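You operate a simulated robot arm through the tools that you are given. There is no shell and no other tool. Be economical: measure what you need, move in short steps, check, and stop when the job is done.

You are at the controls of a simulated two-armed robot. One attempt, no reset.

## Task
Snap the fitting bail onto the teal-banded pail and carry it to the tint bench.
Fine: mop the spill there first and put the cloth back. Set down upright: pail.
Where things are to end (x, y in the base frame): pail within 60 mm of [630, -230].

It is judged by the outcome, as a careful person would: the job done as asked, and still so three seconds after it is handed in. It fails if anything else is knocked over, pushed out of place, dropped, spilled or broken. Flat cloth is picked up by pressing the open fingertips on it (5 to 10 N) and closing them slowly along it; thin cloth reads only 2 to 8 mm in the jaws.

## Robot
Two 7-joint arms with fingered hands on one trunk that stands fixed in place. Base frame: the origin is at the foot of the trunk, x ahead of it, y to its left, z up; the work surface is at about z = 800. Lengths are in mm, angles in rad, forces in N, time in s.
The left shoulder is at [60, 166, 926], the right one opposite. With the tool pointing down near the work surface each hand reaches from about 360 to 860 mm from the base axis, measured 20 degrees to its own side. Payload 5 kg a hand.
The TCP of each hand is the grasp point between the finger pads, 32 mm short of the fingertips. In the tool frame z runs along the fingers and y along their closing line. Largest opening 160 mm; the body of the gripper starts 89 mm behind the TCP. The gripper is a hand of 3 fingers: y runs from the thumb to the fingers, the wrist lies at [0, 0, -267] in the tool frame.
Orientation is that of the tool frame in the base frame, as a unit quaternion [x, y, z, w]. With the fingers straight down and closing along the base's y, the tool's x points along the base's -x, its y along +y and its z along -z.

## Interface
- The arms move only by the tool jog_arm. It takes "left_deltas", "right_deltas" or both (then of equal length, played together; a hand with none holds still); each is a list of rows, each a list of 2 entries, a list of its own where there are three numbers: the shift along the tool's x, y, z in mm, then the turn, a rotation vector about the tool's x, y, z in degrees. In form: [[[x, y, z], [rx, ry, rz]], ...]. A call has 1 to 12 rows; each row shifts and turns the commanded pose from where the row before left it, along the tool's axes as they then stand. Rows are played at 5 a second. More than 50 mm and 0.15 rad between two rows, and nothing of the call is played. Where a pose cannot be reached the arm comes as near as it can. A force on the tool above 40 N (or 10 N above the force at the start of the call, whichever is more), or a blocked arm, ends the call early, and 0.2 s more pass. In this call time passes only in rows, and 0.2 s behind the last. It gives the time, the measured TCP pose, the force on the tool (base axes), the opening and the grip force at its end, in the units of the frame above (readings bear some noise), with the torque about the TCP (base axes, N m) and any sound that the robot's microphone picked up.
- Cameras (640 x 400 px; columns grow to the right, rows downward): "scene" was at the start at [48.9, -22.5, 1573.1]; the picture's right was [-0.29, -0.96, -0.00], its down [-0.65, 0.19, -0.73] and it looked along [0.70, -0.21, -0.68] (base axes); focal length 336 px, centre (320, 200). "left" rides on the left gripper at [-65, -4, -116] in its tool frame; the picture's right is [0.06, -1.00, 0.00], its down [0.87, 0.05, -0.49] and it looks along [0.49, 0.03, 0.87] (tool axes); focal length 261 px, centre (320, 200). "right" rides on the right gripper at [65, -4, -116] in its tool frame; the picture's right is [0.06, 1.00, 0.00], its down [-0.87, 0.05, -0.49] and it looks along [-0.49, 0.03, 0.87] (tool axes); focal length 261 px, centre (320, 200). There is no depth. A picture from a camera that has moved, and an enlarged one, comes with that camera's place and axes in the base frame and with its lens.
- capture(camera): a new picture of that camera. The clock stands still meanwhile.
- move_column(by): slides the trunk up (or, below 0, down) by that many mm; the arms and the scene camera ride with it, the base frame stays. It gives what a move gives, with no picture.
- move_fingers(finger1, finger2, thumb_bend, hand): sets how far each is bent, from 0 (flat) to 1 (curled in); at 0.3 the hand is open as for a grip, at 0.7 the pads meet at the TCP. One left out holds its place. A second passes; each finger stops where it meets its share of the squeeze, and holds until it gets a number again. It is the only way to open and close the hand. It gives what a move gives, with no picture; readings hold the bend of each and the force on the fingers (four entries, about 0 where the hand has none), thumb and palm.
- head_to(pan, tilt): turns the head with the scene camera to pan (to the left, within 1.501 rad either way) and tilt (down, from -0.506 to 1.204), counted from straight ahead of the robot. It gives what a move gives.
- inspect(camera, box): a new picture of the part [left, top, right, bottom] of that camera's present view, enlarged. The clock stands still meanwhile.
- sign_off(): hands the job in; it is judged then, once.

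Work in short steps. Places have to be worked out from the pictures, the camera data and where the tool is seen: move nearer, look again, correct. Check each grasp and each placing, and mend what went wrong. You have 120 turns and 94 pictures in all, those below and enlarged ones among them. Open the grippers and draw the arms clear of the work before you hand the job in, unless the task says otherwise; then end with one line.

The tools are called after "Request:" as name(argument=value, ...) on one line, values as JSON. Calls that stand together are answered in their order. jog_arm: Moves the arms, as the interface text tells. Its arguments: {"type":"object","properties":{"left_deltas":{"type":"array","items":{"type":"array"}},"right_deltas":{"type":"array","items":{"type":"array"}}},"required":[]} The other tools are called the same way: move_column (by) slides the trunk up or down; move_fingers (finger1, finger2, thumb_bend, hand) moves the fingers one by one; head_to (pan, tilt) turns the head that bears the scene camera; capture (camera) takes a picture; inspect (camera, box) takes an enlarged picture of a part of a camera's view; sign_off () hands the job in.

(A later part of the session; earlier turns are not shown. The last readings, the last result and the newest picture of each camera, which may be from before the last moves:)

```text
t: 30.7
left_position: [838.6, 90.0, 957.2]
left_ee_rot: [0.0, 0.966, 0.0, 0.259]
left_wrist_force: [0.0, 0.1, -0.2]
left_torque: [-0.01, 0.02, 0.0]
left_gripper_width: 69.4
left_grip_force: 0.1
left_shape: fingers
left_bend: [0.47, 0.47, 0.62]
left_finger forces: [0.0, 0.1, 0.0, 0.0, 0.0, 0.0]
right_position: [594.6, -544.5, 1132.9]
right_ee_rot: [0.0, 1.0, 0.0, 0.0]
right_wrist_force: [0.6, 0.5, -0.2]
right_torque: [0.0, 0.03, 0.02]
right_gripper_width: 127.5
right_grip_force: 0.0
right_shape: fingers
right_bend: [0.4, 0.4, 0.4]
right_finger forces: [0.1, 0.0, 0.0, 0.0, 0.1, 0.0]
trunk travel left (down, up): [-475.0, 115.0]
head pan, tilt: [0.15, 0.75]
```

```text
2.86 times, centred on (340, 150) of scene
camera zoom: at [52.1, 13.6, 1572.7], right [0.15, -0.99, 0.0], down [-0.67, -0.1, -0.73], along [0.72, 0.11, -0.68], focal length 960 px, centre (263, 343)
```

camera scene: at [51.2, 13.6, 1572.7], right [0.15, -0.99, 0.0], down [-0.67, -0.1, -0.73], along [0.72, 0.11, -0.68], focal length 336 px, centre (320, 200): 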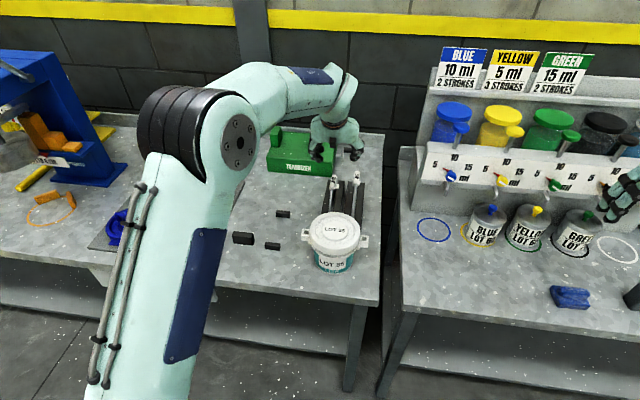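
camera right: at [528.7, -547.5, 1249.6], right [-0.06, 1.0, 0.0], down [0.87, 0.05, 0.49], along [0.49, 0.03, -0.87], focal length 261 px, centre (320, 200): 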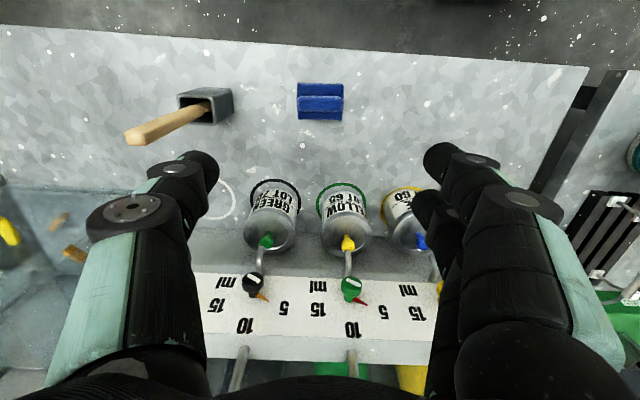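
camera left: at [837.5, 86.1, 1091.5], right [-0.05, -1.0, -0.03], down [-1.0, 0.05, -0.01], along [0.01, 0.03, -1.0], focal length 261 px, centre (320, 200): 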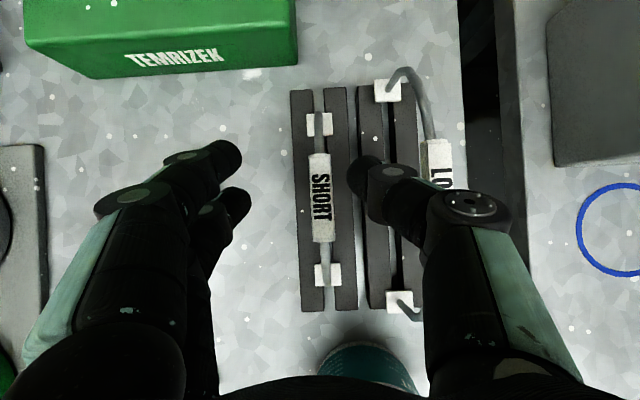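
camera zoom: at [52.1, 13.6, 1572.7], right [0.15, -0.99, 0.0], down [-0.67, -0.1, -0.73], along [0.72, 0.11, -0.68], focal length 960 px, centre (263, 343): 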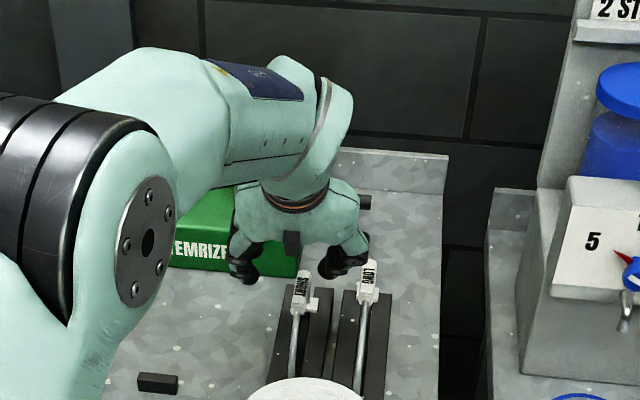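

The alignment in x is good. The thumb knuckle will pass close above LONG, so I bend the thumb a bit more, shift 4 mm left, and stop with the sleeve nearer the fingertips.

Request:
move_fingers(hand="left", thumb_bend=0.64)

Request:
jog_arm(left_deltas=[[[0, 4, 0], [0, 0, 0]], [[5, 0, 9], [0, 0, 0]], [[5, 0, 9], [0, 0, 0]], [[4, 0, 7], [0, 0, 0]]])

Request:
capture(camera="left")

Request:
inspect(camera="scene", box=[310, 130, 390, 190])

```text
t: 31.7
left_position: [836.5, 90.2, 959.3]
left_ee_rot: [0.001, 0.966, 0.0, 0.258]
left_wrist_force: [0.0, -0.3, -0.1]
left_torque: [-0.03, 0.0, 0.01]
left_gripper_width: 65.5
left_grip_force: 0.0
left_shape: fingers
left_bend: [0.47, 0.47, 0.64]
left_finger forces: [0.0, 0.0, 0.0, 0.0, 0.0, 0.1]
right_position: [591.9, -544.9, 1133.0]
right_ee_rot: [0.001, 1.0, 0.0, 0.0]
right_wrist_force: [-0.3, -0.8, 0.4]
right_torque: [-0.03, -0.01, -0.01]
right_gripper_width: 127.8
right_grip_force: 0.0
right_shape: fingers
right_bend: [0.4, 0.4, 0.4]
right_finger forces: [0.0, 0.0, 0.0, 0.0, 0.0, 0.1]
trunk travel left (down, up): [-475.0, 115.0]
head pan, tilt: [0.15, 0.75]
```

```text
t: 32.7
left_position: [838.2, 94.2, 930.6]
left_ee_rot: [0.001, 0.966, 0.0, 0.259]
left_wrist_force: [0.4, 0.0, 0.7]
left_torque: [0.01, -0.03, -0.01]
left_gripper_width: 65.7
left_grip_force: 0.0
left_shape: fingers
left_bend: [0.47, 0.47, 0.64]
left_finger forces: [0.0, 0.0, 0.1, 0.0, 0.0, 0.0]
right_position: [592.8, -544.7, 1132.8]
right_ee_rot: [0.0, 1.0, 0.001, 0.0]
right_wrist_force: [-0.5, 0.7, 0.0]
right_torque: [0.02, 0.01, 0.01]
right_gripper_width: 127.9
right_grip_force: 0.0
right_shape: fingers
right_bend: [0.4, 0.4, 0.4]
right_finger forces: [0.0, 0.0, 0.1, 0.0, 0.0, 0.0]
trunk travel left (down, up): [-475.0, 115.0]
head pan, tilt: [0.15, 0.75]
```

```text
63 pictures are left
camera left: at [836.9, 89.9, 1062.9], right [-0.05, -1.0, -0.03], down [-1.0, 0.05, -0.01], along [0.01, 0.03, -1.0], focal length 261 px, centre (320, 200)
```

left: 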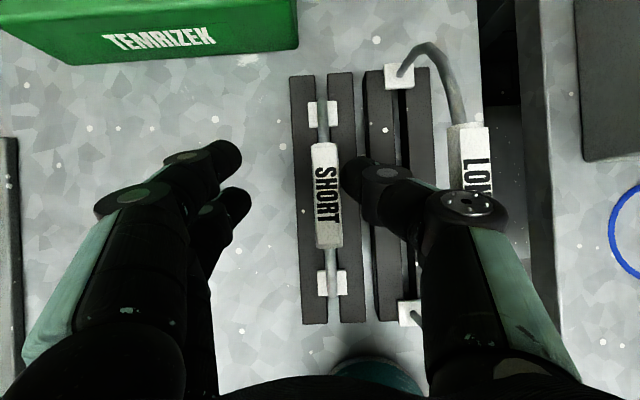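

```text
6.67 times, centred on (350, 160) of scene
camera zoom: at [51.4, 13.6, 1572.7], right [0.15, -0.99, 0.0], down [-0.67, -0.1, -0.73], along [0.72, 0.11, -0.68], focal length 2240 px, centre (120, 467)
```

zoom: 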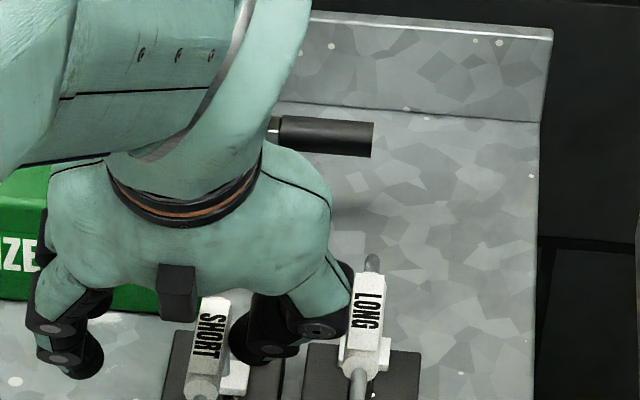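

No contact, and the sleeve (top ≈ 919) lies about 12 mm below the TCP between thumb and fingers. I close the thumb to it, then the fingers.

Request:
move_fingers(hand="left", thumb_bend=0.67, finger1=0.58, finger2=0.58)

Request:
capture(camera="left")

```text
t: 33.7
left_position: [838.0, 94.2, 929.2]
left_ee_rot: [0.0, 0.966, 0.0, 0.258]
left_wrist_force: [0.4, -0.8, 1.0]
left_torque: [-0.02, 0.02, -0.04]
left_gripper_width: 41.2
left_grip_force: 0.0
left_shape: fingers
left_bend: [0.57, 0.57, 0.67]
left_finger forces: [0.1, 0.1, 0.1, 0.1, 0.1, 0.0]
right_position: [592.2, -544.6, 1134.1]
right_ee_rot: [0.0, 1.0, 0.0, 0.0]
right_wrist_force: [0.6, 0.1, 0.8]
right_torque: [0.02, -0.03, 0.0]
right_gripper_width: 127.8
right_grip_force: 0.0
right_shape: fingers
right_bend: [0.4, 0.4, 0.4]
right_finger forces: [0.0, 0.0, 0.1, 0.0, 0.0, 0.1]
trunk travel left (down, up): [-475.0, 115.0]
head pan, tilt: [0.15, 0.75]
```

```text
61 pictures are left
camera left: at [836.8, 90.0, 1063.2], right [-0.05, -1.0, -0.03], down [-1.0, 0.05, -0.01], along [0.01, 0.03, -1.0], focal length 261 px, centre (320, 200)
```

left: 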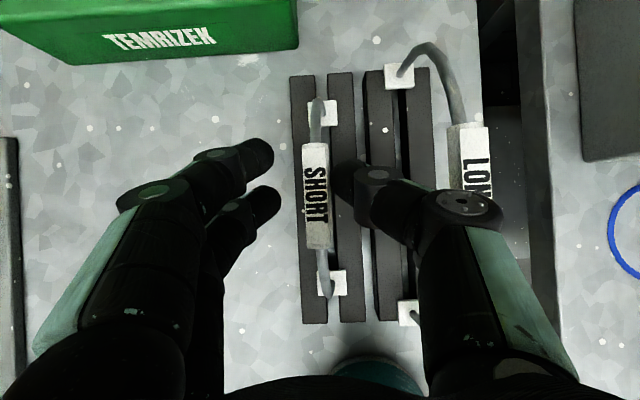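

The thumb touched and leaned the bail slightly, which the fingers will counter. I close the fingers now.

Request:
move_fingers(hand="left", thumb_bend=0.67, finger1=0.72, finger2=0.72)

Request:
capture(camera="left")

```text
t: 34.7
left_position: [838.0, 93.8, 929.0]
left_ee_rot: [0.001, 0.966, 0.0, 0.259]
left_wrist_force: [-0.2, 0.1, -0.2]
left_torque: [-0.07, -0.02, -0.09]
left_gripper_width: 19.3
left_grip_force: 4.7
left_shape: fingers
left_bend: [0.71, 0.7, 0.66]
left_finger forces: [1.5, 3.1, 0.0, 0.1, 4.9, 0.1]
right_position: [593.1, -545.3, 1133.6]
right_ee_rot: [0.0, 1.0, 0.0, 0.0]
right_wrist_force: [0.0, -0.4, -0.6]
right_torque: [0.0, 0.0, 0.0]
right_gripper_width: 127.6
right_grip_force: 0.0
right_shape: fingers
right_bend: [0.4, 0.4, 0.4]
right_finger forces: [0.0, 0.1, 0.0, 0.1, 0.0, 0.0]
trunk travel left (down, up): [-475.0, 115.0]
head pan, tilt: [0.15, 0.75]
```

```text
60 pictures are left
camera left: at [836.8, 89.9, 1063.2], right [-0.05, -1.0, -0.03], down [-1.0, 0.05, -0.01], along [0.01, 0.03, -1.0], focal length 261 px, centre (320, 200)
```

left: 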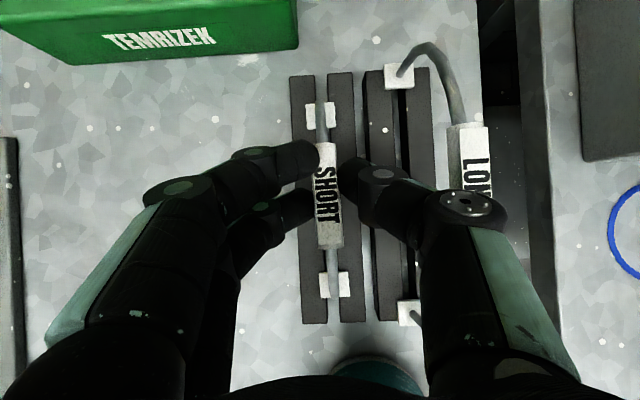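

Bail upright between the fingers, grip light. I squeeze harder.

Request:
move_fingers(hand="left", thumb_bend=0.75, finger1=0.8, finger2=0.8)

Request:
capture(camera="left")

```text
t: 35.7
left_position: [837.8, 92.8, 930.6]
left_ee_rot: [0.0, 0.966, -0.001, 0.258]
left_wrist_force: [0.2, 0.5, -0.5]
left_torque: [-0.04, -0.04, -0.01]
left_gripper_width: 17.6
left_grip_force: 18.4
left_shape: fingers
left_bend: [0.73, 0.71, 0.68]
left_finger forces: [9.4, 9.1, 0.0, 0.0, 18.1, 0.0]
right_position: [593.4, -544.3, 1133.7]
right_ee_rot: [0.0, 1.0, 0.0, 0.001]
right_wrist_force: [0.2, -0.3, 0.0]
right_torque: [0.01, 0.0, -0.01]
right_gripper_width: 127.6
right_grip_force: 0.0
right_shape: fingers
right_bend: [0.4, 0.4, 0.4]
right_finger forces: [0.0, 0.0, 0.1, 0.1, 0.0, 0.0]
trunk travel left (down, up): [-475.0, 115.0]
head pan, tilt: [0.15, 0.75]
```

```text
59 pictures are left
camera left: at [836.8, 90.0, 1063.2], right [-0.05, -1.0, -0.03], down [-1.0, 0.05, -0.01], along [0.01, 0.03, -1.0], focal length 261 px, centre (320, 200)
```

left: 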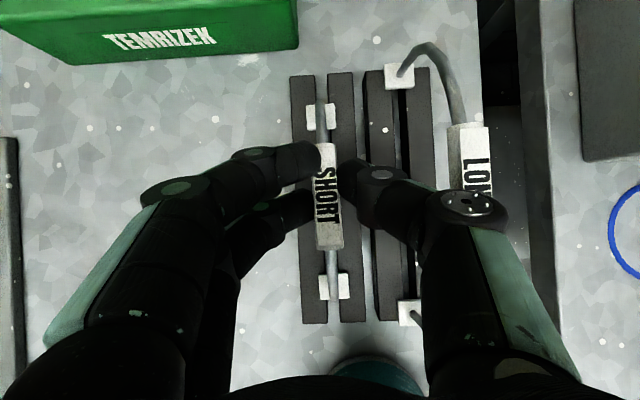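

Grip 18 N. I lift straight up, in steps.

Request:
jog_arm(left_deltas=[[[-7.5, 0, -13], [0, 0, 0]], [[-12.5, 0, -21.7], [0, 0, 0]], [[-15, 0, -26], [0, 0, 0]]])

Request:
capture(camera="left")

Request:
inspect(camera="scene", box=[260, 80, 420, 220])

```text
t: 36.5
left_position: [837.5, 92.8, 1000.5]
left_ee_rot: [0.0, 0.966, 0.0, 0.259]
left_wrist_force: [-0.3, 0.2, -0.7]
left_torque: [-0.02, -0.02, 0.0]
left_gripper_width: 17.4
left_grip_force: 18.0
left_shape: fingers
left_bend: [0.73, 0.71, 0.68]
left_finger forces: [9.0, 8.9, 0.0, 0.0, 18.1, 0.0]
right_position: [592.9, -544.6, 1134.5]
right_ee_rot: [0.001, 1.0, -0.001, 0.0]
right_wrist_force: [0.6, 0.1, 0.3]
right_torque: [0.01, -0.04, 0.0]
right_gripper_width: 127.6
right_grip_force: 0.1
right_shape: fingers
right_bend: [0.4, 0.4, 0.4]
right_finger forces: [0.1, 0.0, 0.1, 0.1, 0.1, 0.1]
trunk travel left (down, up): [-475.0, 115.0]
head pan, tilt: [0.15, 0.75]
```

```text
58 pictures are left
camera left: at [836.0, 89.6, 1132.9], right [-0.05, -1.0, -0.03], down [-1.0, 0.06, -0.01], along [0.01, 0.03, -1.0], focal length 261 px, centre (320, 200)
```

left: 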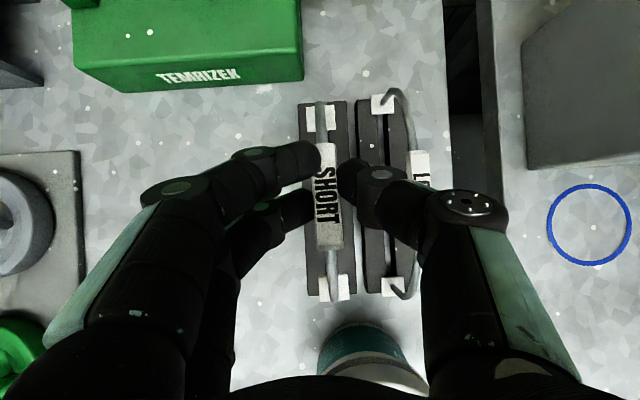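

```text
2.86 times, centred on (340, 150) of scene
camera zoom: at [50.9, 13.7, 1572.7], right [0.15, -0.99, 0.0], down [-0.67, -0.1, -0.73], along [0.72, 0.11, -0.68], focal length 960 px, centre (263, 343)
```

zoom: 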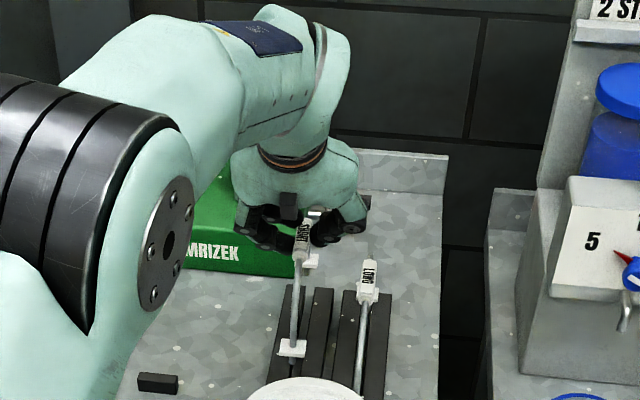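

The bail is held and free of the rack, ends about 103 mm below the TCP, yawed only ~2°. I raise it further and bring it back over the pail.

Request:
jog_arm(left_deltas=[[[-18.7, 0, -32.5], [0, 0, 0]], [[-18.7, 0, -32.5], [0, 0, 0]], [[36.4, -5.6, -21], [0, 0, 0]], [[36.4, -5.6, -21], [0, 0, 0]], [[36.4, -5.6, -21], [0, 0, 0]], [[36.4, -5.6, -21], [0, 0, 0]], [[36.4, -5.6, -21], [0, 0, 0]]])

Request:
jog_arm(left_deltas=[[[0, 0, 0], [4.1, 0, 7.1]], [[0, 0, 0], [4.1, 0, 7.1]], [[0, 0, 0], [4.1, 0, 7.1]], [[0, 0, 0], [4.1, 0, 7.1]], [[0, 0, 0], [4.1, 0, 7.1]], [[0, 0, 0], [4.1, 0, 7.1]], [[0, 0, 0], [4.1, 0, 7.1]], [[0, 0, 0], [4.1, 0, 7.1]], [[0, 0, 0], [4.1, 0, 7.1]], [[0, 0, 0], [4.1, 0, 7.1]], [[0, 0, 0], [4, 0, 6.9]]])

Request:
capture(camera="left")

Request:
capture(camera="scene")

```text
t: 38.1
left_position: [624.9, 64.9, 1075.3]
left_ee_rot: [0.0, 0.966, 0.0, 0.258]
left_wrist_force: [-0.5, -0.2, -0.7]
left_torque: [-0.01, 0.01, 0.0]
left_gripper_width: 17.3
left_grip_force: 17.9
left_shape: fingers
left_bend: [0.73, 0.71, 0.68]
left_finger forces: [9.0, 8.7, 0.0, 0.0, 17.9, 0.0]
right_position: [591.1, -545.0, 1134.6]
right_ee_rot: [0.0, 1.0, 0.0, 0.001]
right_wrist_force: [-0.7, 0.2, 0.8]
right_torque: [0.0, -0.01, -0.01]
right_gripper_width: 127.9
right_grip_force: 0.0
right_shape: fingers
right_bend: [0.4, 0.4, 0.4]
right_finger forces: [0.0, 0.0, 0.0, 0.0, 0.0, 0.1]
trunk travel left (down, up): [-475.0, 115.0]
head pan, tilt: [0.15, 0.75]
```

```text
t: 40.5
left_position: [627.2, 65.8, 1074.5]
left_ee_rot: [0.683, 0.682, -0.183, 0.183]
left_wrist_force: [-0.4, 0.7, 0.0]
left_torque: [0.01, 0.01, -0.02]
left_gripper_width: 17.4
left_grip_force: 17.8
left_shape: fingers
left_bend: [0.73, 0.71, 0.68]
left_finger forces: [9.0, 8.9, 0.1, 0.1, 17.9, 0.1]
right_position: [593.1, -545.6, 1132.9]
right_ee_rot: [0.0, 1.0, 0.0, 0.0]
right_wrist_force: [-0.1, -0.4, 0.2]
right_torque: [-0.02, 0.02, 0.03]
right_gripper_width: 127.6
right_grip_force: 0.0
right_shape: fingers
right_bend: [0.4, 0.4, 0.4]
right_finger forces: [0.0, 0.0, 0.1, 0.0, 0.1, 0.0]
trunk travel left (down, up): [-475.0, 115.0]
head pan, tilt: [0.15, 0.75]
```

```text
56 pictures are left
camera left: at [624.2, 67.8, 1208.5], right [-1.0, 0.06, -0.03], down [0.06, 1.0, -0.01], along [0.03, -0.01, -1.0], focal length 261 px, centre (320, 200)
```

left: 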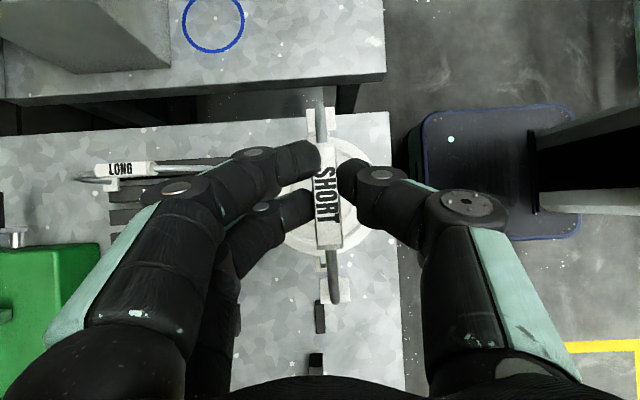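

```text
55 pictures are left
camera scene: at [51.7, 13.8, 1572.7], right [0.15, -0.99, 0.0], down [-0.67, -0.1, -0.73], along [0.72, 0.11, -0.68], focal length 336 px, centre (320, 200)
```

scene: 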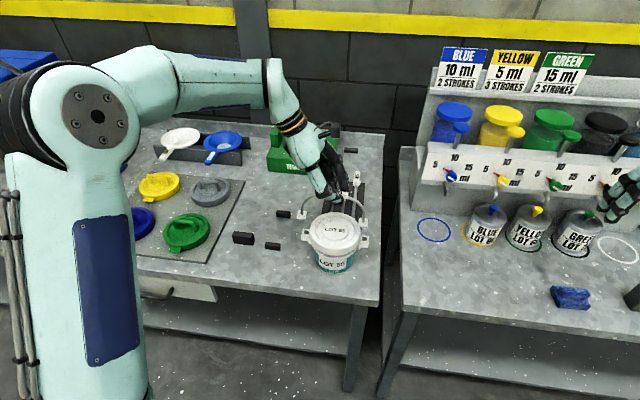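

The rotation worked: the bail stands over the pail across the ears. I enlarge both views to measure the misalignment.

Request:
inspect(camera="left", box=[270, 90, 390, 320])

Request:
inspect(camera="scene", box=[290, 160, 380, 280])

```text
1.74 times, centred on (330, 205) of left
camera zoom: at [624.2, 67.8, 1208.5], right [-1.0, 0.06, -0.03], down [0.06, 1.0, -0.01], along [0.03, -0.01, -1.0], focal length 453 px, centre (303, 191)
```

zoom: 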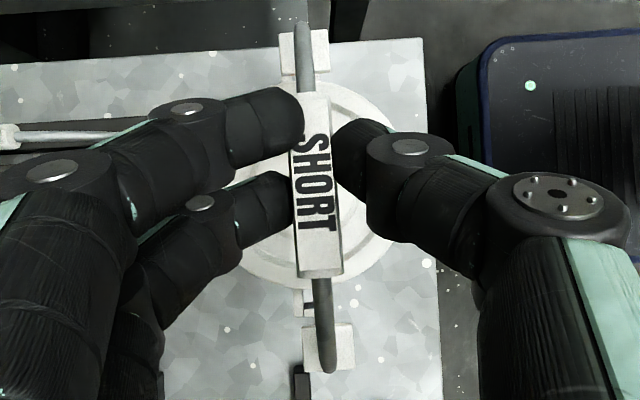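

```text
3.33 times, centred on (335, 220) of scene
camera zoom: at [51.7, 13.8, 1572.7], right [0.15, -0.99, 0.0], down [-0.67, -0.1, -0.73], along [0.72, 0.11, -0.68], focal length 1120 px, centre (270, 133)
```

zoom: 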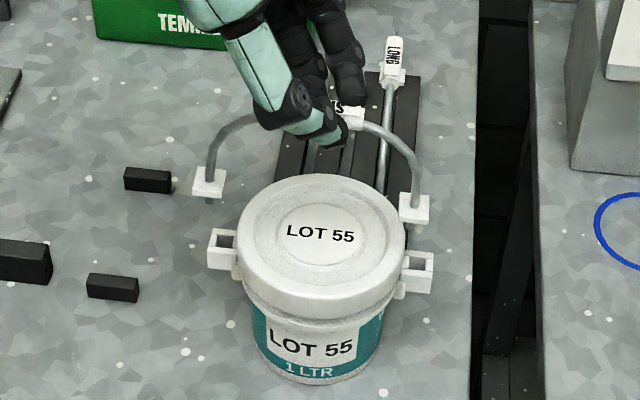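

Bail centre appears ~8 mm too far left (+y) and a few mm too near in x. I correct y, lower 35 mm and compare again.

Request:
jog_arm(left_deltas=[[[5.1, 2.5, 17.3], [0, 0, 0]], [[5, 2.5, 17.3], [0, 0, 0]]])

Request:
inspect(camera="left", box=[270, 90, 390, 320])

Request:
inspect(camera="scene", box=[290, 190, 380, 270])

```text
t: 41.1
left_position: [632.4, 57.6, 1040.1]
left_ee_rot: [0.683, 0.683, -0.183, 0.183]
left_wrist_force: [0.1, -0.3, -0.3]
left_torque: [0.0, 0.0, -0.04]
left_gripper_width: 17.5
left_grip_force: 18.2
left_shape: fingers
left_bend: [0.73, 0.71, 0.68]
left_finger forces: [9.0, 9.0, 0.0, 0.0, 17.8, 0.1]
right_position: [593.0, -545.4, 1133.8]
right_ee_rot: [0.0, 1.0, -0.001, 0.0]
right_wrist_force: [-0.5, -0.2, 0.5]
right_torque: [0.01, 0.02, 0.02]
right_gripper_width: 127.7
right_grip_force: 0.0
right_shape: fingers
right_bend: [0.4, 0.4, 0.4]
right_finger forces: [0.0, 0.0, 0.1, 0.0, 0.0, 0.1]
trunk travel left (down, up): [-475.0, 115.0]
head pan, tilt: [0.15, 0.75]
```

```text
1.74 times, centred on (330, 205) of left
camera zoom: at [629.1, 59.5, 1173.0], right [-1.0, 0.05, -0.03], down [0.05, 1.0, -0.01], along [0.03, -0.01, -1.0], focal length 453 px, centre (303, 191)
```

zoom: 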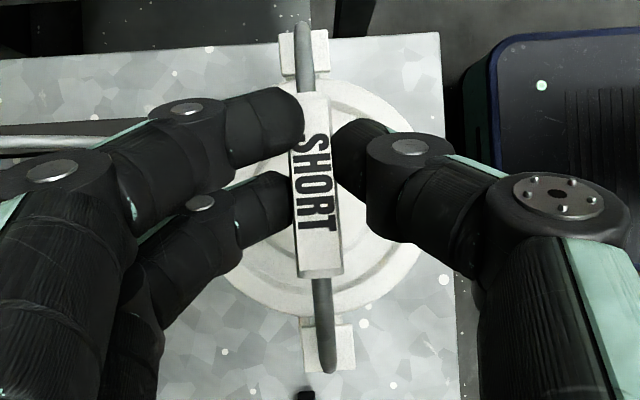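

```text
5.00 times, centred on (335, 230) of scene
camera zoom: at [51.5, 13.7, 1572.7], right [0.15, -0.99, 0.0], down [-0.67, -0.1, -0.73], along [0.72, 0.11, -0.68], focal length 1680 px, centre (245, 50)
```

zoom: 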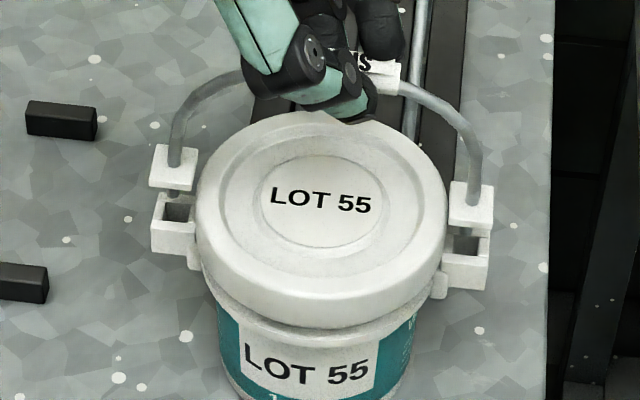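

Laterally (y) it lines up; in x the +y end needs about +4 mm and the −y end +1 mm. I yaw by 1.3°, shift +2.5 mm, lower 12 mm, and look again.

Request:
jog_arm(left_deltas=[[[0, 2.5, 0], [0.65, 0, 1.13]], [[6, 0, 10.4], [0, 0, 0]]])

Request:
inspect(camera="left", box=[290, 90, 370, 140])

Request:
inspect(camera="left", box=[290, 255, 370, 305])

Request:
inspect(camera="scene", box=[290, 190, 380, 270])

```text
t: 41.7
left_position: [635.0, 57.4, 1029.0]
left_ee_rot: [0.691, 0.675, -0.185, 0.181]
left_wrist_force: [-0.1, 0.3, -0.4]
left_torque: [0.0, 0.0, 0.01]
left_gripper_width: 17.5
left_grip_force: 18.4
left_shape: fingers
left_bend: [0.73, 0.71, 0.68]
left_finger forces: [9.0, 8.9, 0.0, 0.0, 17.9, 0.1]
right_position: [592.1, -544.5, 1133.6]
right_ee_rot: [0.0, 1.0, 0.0, 0.0]
right_wrist_force: [-0.1, 0.7, 0.1]
right_torque: [0.0, 0.04, 0.01]
right_gripper_width: 127.8
right_grip_force: 0.0
right_shape: fingers
right_bend: [0.4, 0.4, 0.4]
right_finger forces: [0.1, 0.1, 0.0, 0.0, 0.0, 0.0]
trunk travel left (down, up): [-475.0, 115.0]
head pan, tilt: [0.15, 0.75]
```

```text
8.00 times, centred on (330, 115) of left
camera zoom: at [631.6, 59.5, 1161.6], right [-1.0, 0.08, -0.03], down [0.08, 1.0, -0.01], along [0.03, -0.01, -1.0], focal length 2085 px, centre (240, 880)
```

zoom: 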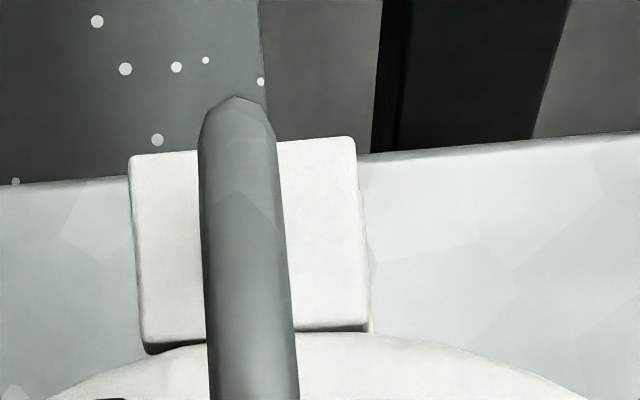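

```text
8.00 times, centred on (330, 280) of left
camera zoom: at [631.6, 59.5, 1161.6], right [-1.0, 0.08, -0.03], down [0.08, 1.0, -0.01], along [0.03, -0.01, -1.0], focal length 2085 px, centre (240, -440)
```

zoom: 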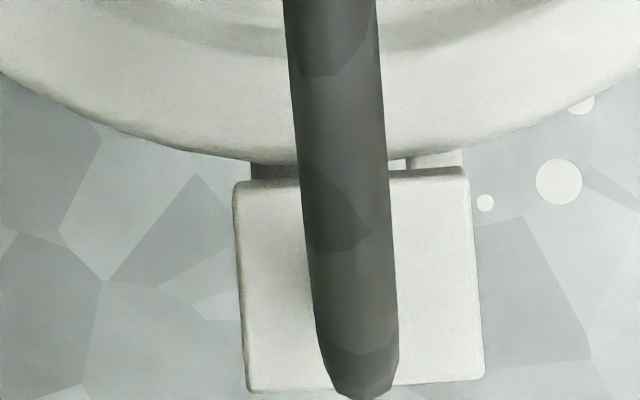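

```text
5.00 times, centred on (335, 230) of scene
camera zoom: at [51.4, 13.8, 1572.7], right [0.15, -0.99, 0.0], down [-0.67, -0.1, -0.73], along [0.72, 0.11, -0.68], focal length 1680 px, centre (245, 50)
```

zoom: 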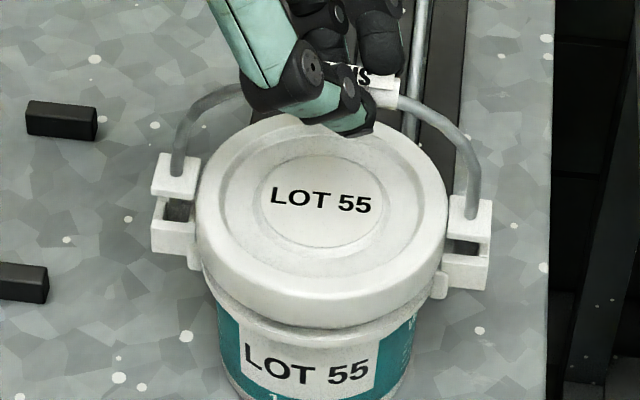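

Now both blocks cover the ears within ~2 mm. I shift −1.5 mm in x and lower slowly while watching force.

Request:
jog_arm(left_deltas=[[[0, -1.5, 0], [0, 0, 0]], [[2, 0, 3.5], [0, 0, 0]], [[2, 0, 3.5], [0, 0, 0]], [[2, 0, 3.5], [0, 0, 0]]])

Request:
inspect(camera="scene", box=[290, 190, 380, 270])

```text
t: 42.7
left_position: [632.2, 57.7, 1016.1]
left_ee_rot: [0.69, 0.676, -0.186, 0.18]
left_wrist_force: [-0.3, 0.3, 0.0]
left_torque: [0.05, -0.01, 0.05]
left_gripper_width: 17.2
left_grip_force: 17.4
left_shape: fingers
left_bend: [0.73, 0.71, 0.68]
left_finger forces: [9.0, 9.0, 0.0, 0.0, 17.9, 0.1]
right_position: [593.9, -545.0, 1133.2]
right_ee_rot: [0.0, 1.0, 0.0, 0.0]
right_wrist_force: [-0.1, 0.3, 0.3]
right_torque: [-0.01, -0.01, -0.03]
right_gripper_width: 127.4
right_grip_force: 0.0
right_shape: fingers
right_bend: [0.4, 0.4, 0.4]
right_finger forces: [0.1, 0.0, 0.0, 0.0, 0.0, 0.0]
trunk travel left (down, up): [-475.0, 115.0]
head pan, tilt: [0.15, 0.75]
```

```text
5.00 times, centred on (335, 230) of scene
camera zoom: at [51.3, 13.8, 1572.7], right [0.15, -0.99, 0.0], down [-0.67, -0.1, -0.73], along [0.72, 0.11, -0.68], focal length 1680 px, centre (245, 50)
```

zoom: 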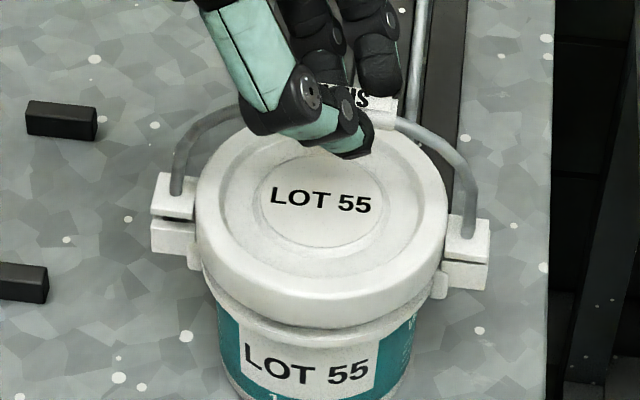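

The blocks hang just above the ears, well aligned. I press on down in small steps and listen for the snap.

Request:
jog_arm(left_deltas=[[[1, 0, 1.73], [0, 0, 0]], [[1, 0, 1.73], [0, 0, 0]], [[1, 0, 1.73], [0, 0, 0]], [[1, 0, 1.73], [0, 0, 0]]])

Request:
inspect(camera="scene", box=[290, 190, 380, 270])

```text
t: 43.7
left_position: [632.5, 58.9, 1008.4]
left_ee_rot: [0.69, 0.676, -0.185, 0.182]
left_wrist_force: [0.6, 4.3, 8.3]
left_torque: [-0.12, 0.03, -0.02]
left_gripper_width: 17.3
left_grip_force: 21.0
left_shape: fingers
left_bend: [0.73, 0.71, 0.68]
left_finger forces: [12.1, 9.3, 0.0, 0.0, 20.0, 0.0]
right_position: [592.5, -545.2, 1133.3]
right_ee_rot: [0.0, 1.0, 0.0, -0.001]
right_wrist_force: [-0.1, -0.2, -0.3]
right_torque: [0.0, 0.0, -0.01]
right_gripper_width: 127.7
right_grip_force: 0.0
right_shape: fingers
right_bend: [0.4, 0.4, 0.4]
right_finger forces: [0.0, 0.0, 0.0, 0.1, 0.0, 0.1]
trunk travel left (down, up): [-475.0, 115.0]
head pan, tilt: [0.15, 0.75]
```

```text
5.00 times, centred on (335, 230) of scene
camera zoom: at [50.6, 14.3, 1572.9], right [0.15, -0.99, 0.0], down [-0.67, -0.1, -0.73], along [0.72, 0.11, -0.68], focal length 1680 px, centre (245, 50)
```

zoom: 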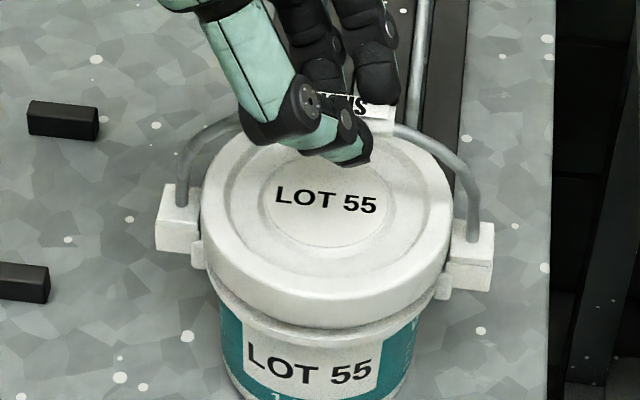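

Blocks are seated on the ears at 8 N but no snap heard yet. I press further.

Request:
jog_arm(left_deltas=[[[1, 0, 1.73], [0, 0, 0]], [[1, 0, 1.73], [0, 0, 0]], [[1, 0, 1.73], [0, 0, 0]]])

Request:
inspect(camera="scene", box=[290, 190, 380, 270])

```text
t: 44.5
left_position: [632.5, 57.3, 1005.9]
left_ee_rot: [0.689, 0.676, -0.185, 0.185]
left_wrist_force: [2.3, 10.5, 35.2]
left_torque: [-0.41, 0.09, 0.04]
left_gripper_width: 17.9
left_grip_force: 28.1
left_shape: fingers
left_bend: [0.75, 0.72, 0.7]
left_finger forces: [22.3, 9.2, 0.0, 0.1, 24.9, 0.0]
right_position: [591.6, -543.5, 1135.3]
right_ee_rot: [0.0, 1.0, 0.0, 0.001]
right_wrist_force: [0.3, 0.6, 0.0]
right_torque: [-0.04, 0.01, -0.01]
right_gripper_width: 127.3
right_grip_force: 0.1
right_shape: fingers
right_bend: [0.4, 0.4, 0.4]
right_finger forces: [0.0, 0.1, 0.1, 0.1, 0.0, 0.0]
trunk travel left (down, up): [-475.0, 115.0]
head pan, tilt: [0.15, 0.75]
```

```text
5.00 times, centred on (335, 230) of scene
camera zoom: at [48.7, 14.7, 1573.2], right [0.15, -0.99, 0.0], down [-0.67, -0.1, -0.73], along [0.72, 0.11, -0.68], focal length 1680 px, centre (245, 50)
```

zoom: 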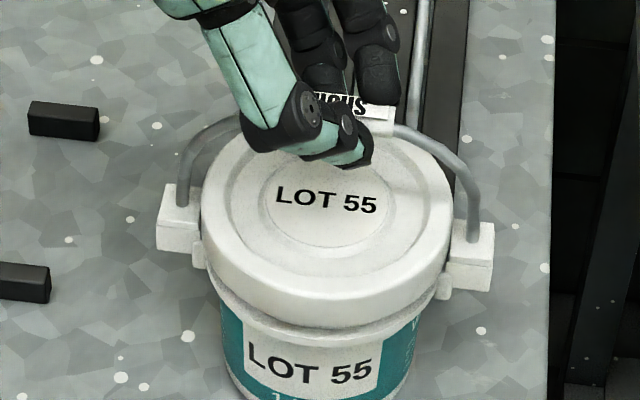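

Force is 35 N without a heard snap. I press one millimetre more.

Request:
jog_arm(left_deltas=[[[0.6, 0, 1], [0, 0, 0]], [[0.6, 0, 1], [0, 0, 0]]])

Request:
inspect(camera="scene", box=[310, 215, 345, 245])

Request:
inspect(camera="scene", box=[360, 215, 395, 255])

```text
t: 45.1
left_position: [632.7, 58.4, 1002.9]
left_ee_rot: [0.691, 0.675, -0.183, 0.184]
left_wrist_force: [4.2, 8.9, 38.3]
left_torque: [-0.57, 0.04, 0.2]
left_gripper_width: 18.0
left_grip_force: 30.1
left_shape: fingers
left_bend: [0.76, 0.72, 0.7]
left_finger forces: [31.9, 6.5, 0.0, 0.1, 21.8, 0.1]
right_position: [591.6, -544.2, 1134.5]
right_ee_rot: [0.0, 1.0, 0.0, 0.002]
right_wrist_force: [-0.6, -0.4, 0.0]
right_torque: [0.02, 0.0, -0.01]
right_gripper_width: 127.5
right_grip_force: 0.1
right_shape: fingers
right_bend: [0.4, 0.4, 0.4]
right_finger forces: [0.0, 0.0, 0.0, 0.1, 0.0, 0.0]
trunk travel left (down, up): [-475.0, 115.0]
head pan, tilt: [0.15, 0.75]
```

```text
13.33 times, centred on (328, 230) of scene
camera zoom: at [48.9, 14.6, 1572.9], right [0.15, -0.99, 0.0], down [-0.67, -0.1, -0.73], along [0.72, 0.11, -0.68], focal length 4480 px, centre (220, -200)
```

zoom: 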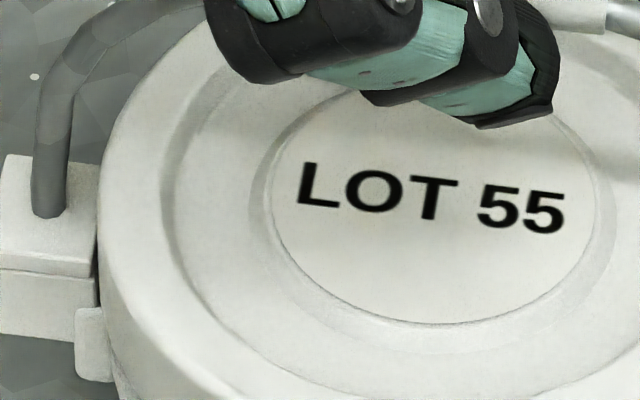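

```text
10.00 times, centred on (378, 235) of scene
camera zoom: at [48.9, 14.6, 1572.9], right [0.15, -0.99, 0.0], down [-0.67, -0.1, -0.73], along [0.72, 0.11, -0.68], focal length 3360 px, centre (-255, -150)
```

zoom: 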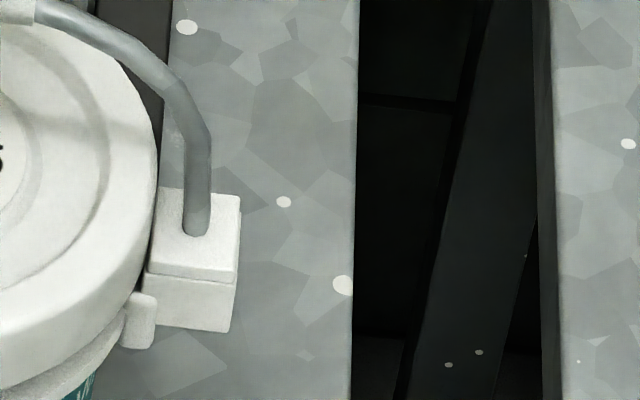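

The blocks sit flush on both ears. I unload and lift gently to test whether the bail holds the pail.

Request:
jog_arm(left_deltas=[[[-2, 0, -3.5], [0, 0, 0]], [[-2, 0, -3.5], [0, 0, 0]], [[-1.5, 0, -2.6], [0, 0, 0]]])

Request:
inspect(camera="scene", box=[290, 190, 380, 270])

```text
t: 45.9
left_position: [632.9, 56.8, 1005.9]
left_ee_rot: [0.691, 0.675, -0.187, 0.177]
left_wrist_force: [0.4, -0.7, -12.2]
left_torque: [-0.06, -0.06, -0.02]
left_gripper_width: 17.8
left_grip_force: 19.3
left_shape: fingers
left_bend: [0.74, 0.71, 0.68]
left_finger forces: [13.5, 9.0, 0.0, 0.1, 15.5, 0.0]
right_position: [592.7, -544.9, 1131.9]
right_ee_rot: [0.001, 1.0, 0.0, 0.0]
right_wrist_force: [0.6, 0.1, -0.2]
right_torque: [-0.03, -0.04, -0.03]
right_gripper_width: 127.5
right_grip_force: 0.1
right_shape: fingers
right_bend: [0.4, 0.4, 0.4]
right_finger forces: [0.0, 0.0, 0.0, 0.1, 0.0, 0.0]
trunk travel left (down, up): [-475.0, 115.0]
head pan, tilt: [0.15, 0.75]
```

```text
5.00 times, centred on (335, 230) of scene
camera zoom: at [52.1, 13.9, 1572.0], right [0.15, -0.99, 0.0], down [-0.68, -0.1, -0.73], along [0.72, 0.11, -0.68], focal length 1680 px, centre (245, 50)
```

zoom: 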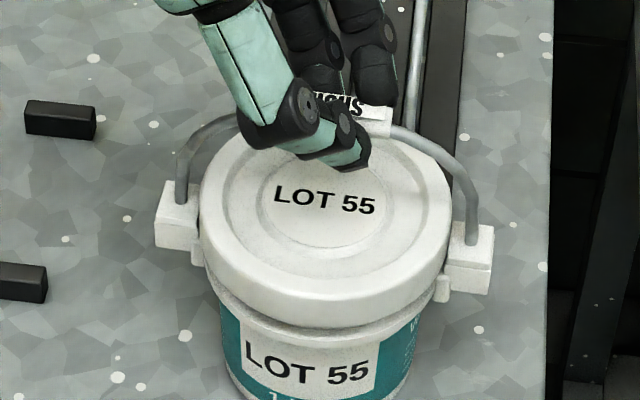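

The bail carried a 12 N pull without parting from the ears. I tighten the grip before lifting fully.

Request:
move_fingers(hand="left", thumb_bend=0.9, finger1=0.95, finger2=0.95)

Request:
inspect(camera="left", box=[220, 90, 440, 320])

```text
t: 46.9
left_position: [633.5, 57.4, 1010.2]
left_ee_rot: [0.69, 0.676, -0.186, 0.181]
left_wrist_force: [0.8, -0.7, -11.5]
left_torque: [-0.01, -0.07, 0.0]
left_gripper_width: 17.3
left_grip_force: 21.0
left_shape: fingers
left_bend: [0.75, 0.71, 0.68]
left_finger forces: [12.0, 10.1, 0.0, 0.1, 20.9, 0.1]
right_position: [595.0, -544.3, 1131.9]
right_ee_rot: [0.0, 1.0, 0.0, 0.0]
right_wrist_force: [-0.1, -0.7, 1.2]
right_torque: [-0.04, -0.02, 0.0]
right_gripper_width: 127.9
right_grip_force: 0.1
right_shape: fingers
right_bend: [0.4, 0.4, 0.4]
right_finger forces: [0.0, 0.0, 0.1, 0.1, 0.0, 0.0]
trunk travel left (down, up): [-475.0, 115.0]
head pan, tilt: [0.15, 0.75]
```

```text
1.74 times, centred on (330, 205) of left
camera zoom: at [630.6, 59.9, 1143.8], right [-1.0, 0.08, -0.03], down [0.08, 1.0, -0.01], along [0.03, -0.01, -1.0], focal length 453 px, centre (303, 191)
```

zoom: 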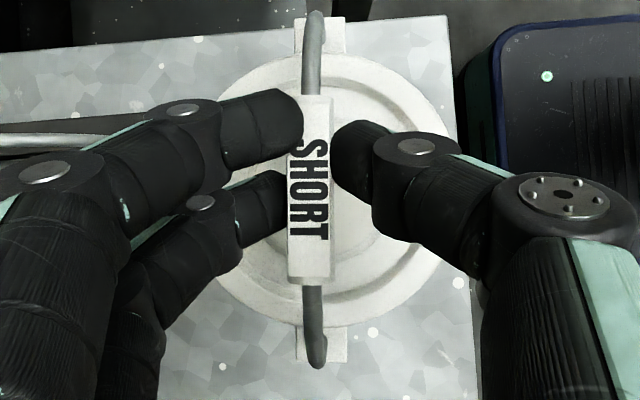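

The pull steadies at about 12 N, maybe the pail's whole weight. I lift 20 mm more and look.

Request:
jog_arm(left_deltas=[[[-4, 0, -7], [0, 0, 0]], [[-6, 0, -10.4], [0, 0, 0]]])

Request:
capture(camera="scene")

Request:
inspect(camera="scene", box=[290, 180, 390, 290])

```text
t: 47.5
left_position: [634.2, 57.0, 1030.8]
left_ee_rot: [0.691, 0.676, -0.185, 0.181]
left_wrist_force: [0.6, -0.3, -11.7]
left_torque: [0.04, -0.11, 0.01]
left_gripper_width: 17.1
left_grip_force: 21.4
left_shape: fingers
left_bend: [0.75, 0.71, 0.68]
left_finger forces: [12.1, 10.0, 0.0, 0.0, 21.0, 0.1]
right_position: [594.4, -544.2, 1132.6]
right_ee_rot: [0.0, 1.0, 0.0, 0.0]
right_wrist_force: [-0.3, 0.4, 0.2]
right_torque: [0.01, 0.02, 0.0]
right_gripper_width: 128.0
right_grip_force: 0.0
right_shape: fingers
right_bend: [0.4, 0.4, 0.4]
right_finger forces: [0.0, 0.1, 0.0, 0.0, 0.1, 0.0]
trunk travel left (down, up): [-475.0, 115.0]
head pan, tilt: [0.15, 0.75]
```

```text
40 pictures are left
camera scene: at [52.0, 13.9, 1572.6], right [0.15, -0.99, 0.0], down [-0.67, -0.1, -0.73], along [0.72, 0.11, -0.68], focal length 336 px, centre (320, 200)
```

scene: 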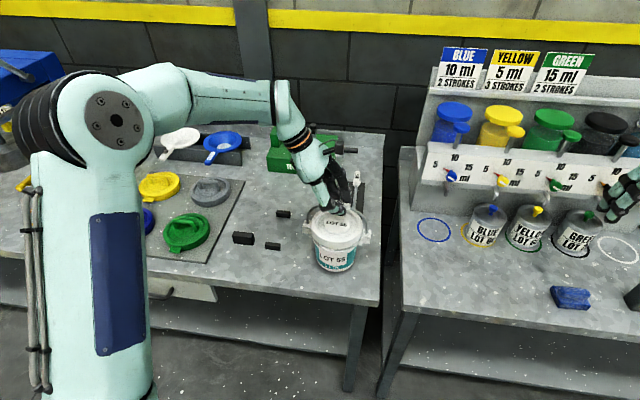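

```text
3.64 times, centred on (340, 235) of scene
camera zoom: at [52.0, 13.9, 1572.6], right [0.15, -0.99, 0.0], down [-0.67, -0.1, -0.73], along [0.72, 0.11, -0.68], focal length 1222 px, centre (247, 73)
```

zoom: 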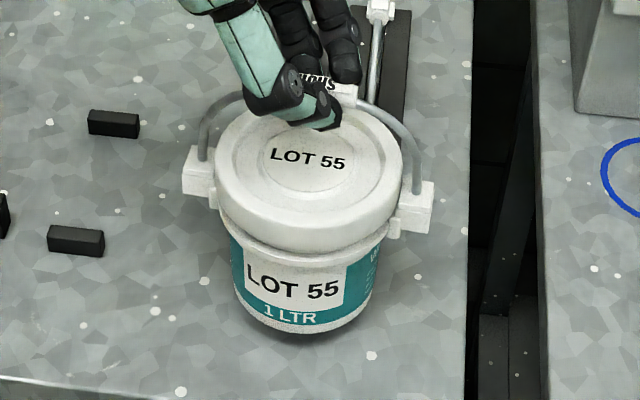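

The pail hangs upright from the snapped bail. I lift it 45 mm and move it toward −y gently in small rows.

Request:
jog_arm(left_deltas=[[[-5, 0, -8.7], [0, 0, 0]], [[-7.5, 0, -13], [0, 0, 0]], [[-7.5, 0, -13], [0, 0, 0]], [[-3, 0, -5.2], [0, 0, 0]], [[-6.9, 0.2, 4], [0, 0, 0]], [[-13.9, 0.4, 8], [0, 0, 0]], [[-17.3, 0.5, 10], [0, 0, 0]], [[-17.3, 0.5, 10], [0, 0, 0]], [[-17.3, 0.5, 10], [0, 0, 0]], [[-17.3, 0.5, 10], [0, 0, 0]], [[-13.9, 0.4, 8], [0, 0, 0]], [[-6.9, 0.2, 4], [0, 0, 0]]])

Request:
capture(camera="scene")

```text
t: 50.1
left_position: [634.8, -70.8, 1077.0]
left_ee_rot: [0.69, 0.676, -0.186, 0.181]
left_wrist_force: [-0.1, 0.3, -12.4]
left_torque: [0.02, -0.15, -0.01]
left_gripper_width: 17.1
left_grip_force: 22.2
left_shape: fingers
left_bend: [0.75, 0.71, 0.68]
left_finger forces: [12.4, 10.4, 0.0, 0.0, 21.1, 0.0]
right_position: [593.4, -543.5, 1133.8]
right_ee_rot: [0.0, 1.0, 0.0, -0.001]
right_wrist_force: [-0.4, -0.4, 0.0]
right_torque: [0.05, 0.0, 0.02]
right_gripper_width: 127.9
right_grip_force: 0.0
right_shape: fingers
right_bend: [0.4, 0.4, 0.4]
right_finger forces: [0.0, 0.0, 0.0, 0.1, 0.0, 0.2]
trunk travel left (down, up): [-475.0, 115.0]
head pan, tilt: [0.15, 0.75]
```

```text
38 pictures are left
camera scene: at [52.2, 13.6, 1572.6], right [0.15, -0.99, 0.0], down [-0.67, -0.1, -0.73], along [0.72, 0.11, -0.68], focal length 336 px, centre (320, 200)
```

scene: 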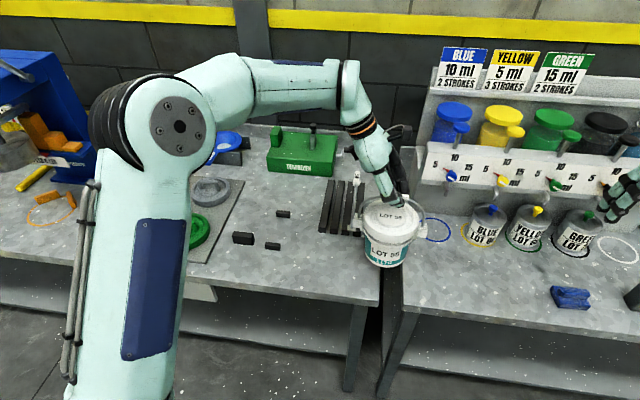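

The pail travels steadily, weight constant. I continue 163 mm further to the target.

Request:
jog_arm(left_deltas=[[[-6.9, 0.2, 4], [0, 0, 0]], [[-13.9, 0.4, 8], [0, 0, 0]], [[-17.3, 0.5, 10], [0, 0, 0]], [[-17.3, 0.5, 10], [0, 0, 0]], [[-17.3, 0.5, 10], [0, 0, 0]], [[-17.3, 0.5, 10], [0, 0, 0]], [[-17.3, 0.5, 10], [0, 0, 0]], [[-17.3, 0.5, 10], [0, 0, 0]], [[-11, 0.3, 6.3], [0, 0, 0]], [[-5.5, 0.2, 3.2], [0, 0, 0]]])

Request:
head_to(pan=-0.3, tilt=0.75)

Request:
capture(camera="scene")

Request:
capture(camera="left")

```text
t: 52.3
left_position: [635.1, -233.3, 1075.8]
left_ee_rot: [0.691, 0.675, -0.185, 0.18]
left_wrist_force: [1.6, -0.5, -12.3]
left_torque: [-0.03, -0.14, -0.03]
left_gripper_width: 17.3
left_grip_force: 22.7
left_shape: fingers
left_bend: [0.75, 0.71, 0.68]
left_finger forces: [13.0, 10.7, 0.0, 0.0, 21.1, 0.1]
right_position: [593.4, -545.6, 1133.4]
right_ee_rot: [0.0, 1.0, 0.0, -0.001]
right_wrist_force: [0.2, 1.2, 0.9]
right_torque: [-0.02, -0.02, 0.0]
right_gripper_width: 127.6
right_grip_force: 0.0
right_shape: fingers
right_bend: [0.4, 0.4, 0.4]
right_finger forces: [0.0, 0.1, 0.0, 0.0, 0.1, 0.1]
trunk travel left (down, up): [-475.0, 115.0]
head pan, tilt: [0.15, 0.75]
```

```text
t: 53.2
left_position: [635.8, -235.3, 1075.6]
left_ee_rot: [0.691, 0.675, -0.185, 0.181]
left_wrist_force: [0.3, -0.2, -11.5]
left_torque: [0.05, -0.1, -0.01]
left_gripper_width: 17.2
left_grip_force: 22.1
left_shape: fingers
left_bend: [0.75, 0.71, 0.68]
left_finger forces: [12.9, 10.4, 0.1, 0.0, 21.2, 0.0]
right_position: [593.8, -544.8, 1132.4]
right_ee_rot: [0.0, 1.0, 0.001, -0.001]
right_wrist_force: [0.0, 0.1, 0.2]
right_torque: [0.03, -0.01, 0.02]
right_gripper_width: 127.7
right_grip_force: 0.1
right_shape: fingers
right_bend: [0.4, 0.4, 0.4]
right_finger forces: [0.0, 0.0, 0.0, 0.1, 0.1, 0.0]
trunk travel left (down, up): [-475.0, 115.0]
head pan, tilt: [-0.3, 0.75]
```

```text
37 pictures are left
camera scene: at [49.4, -23.5, 1572.6], right [-0.29, -0.96, 0.0], down [-0.65, 0.2, -0.73], along [0.7, -0.22, -0.68], focal length 336 px, centre (320, 200)
```

scene: 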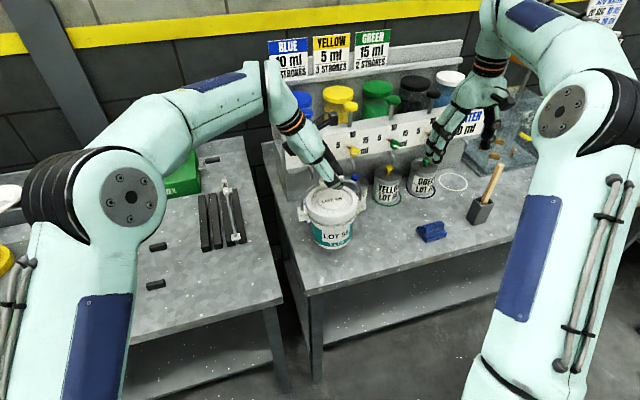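

```text
36 pictures are left
camera left: at [631.5, -231.8, 1209.4], right [-1.0, 0.08, -0.03], down [0.08, 1.0, -0.01], along [0.03, -0.01, -1.0], focal length 261 px, centre (320, 200)
```

left: 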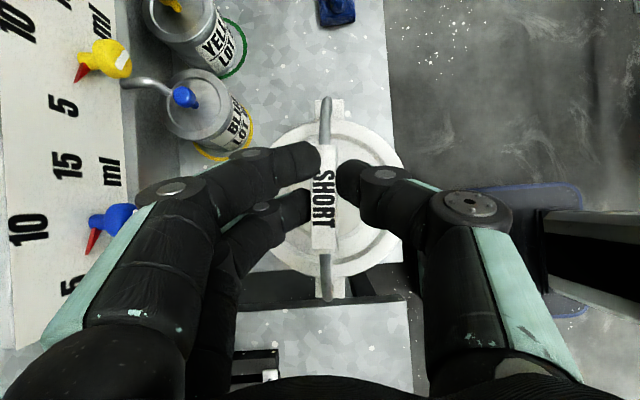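

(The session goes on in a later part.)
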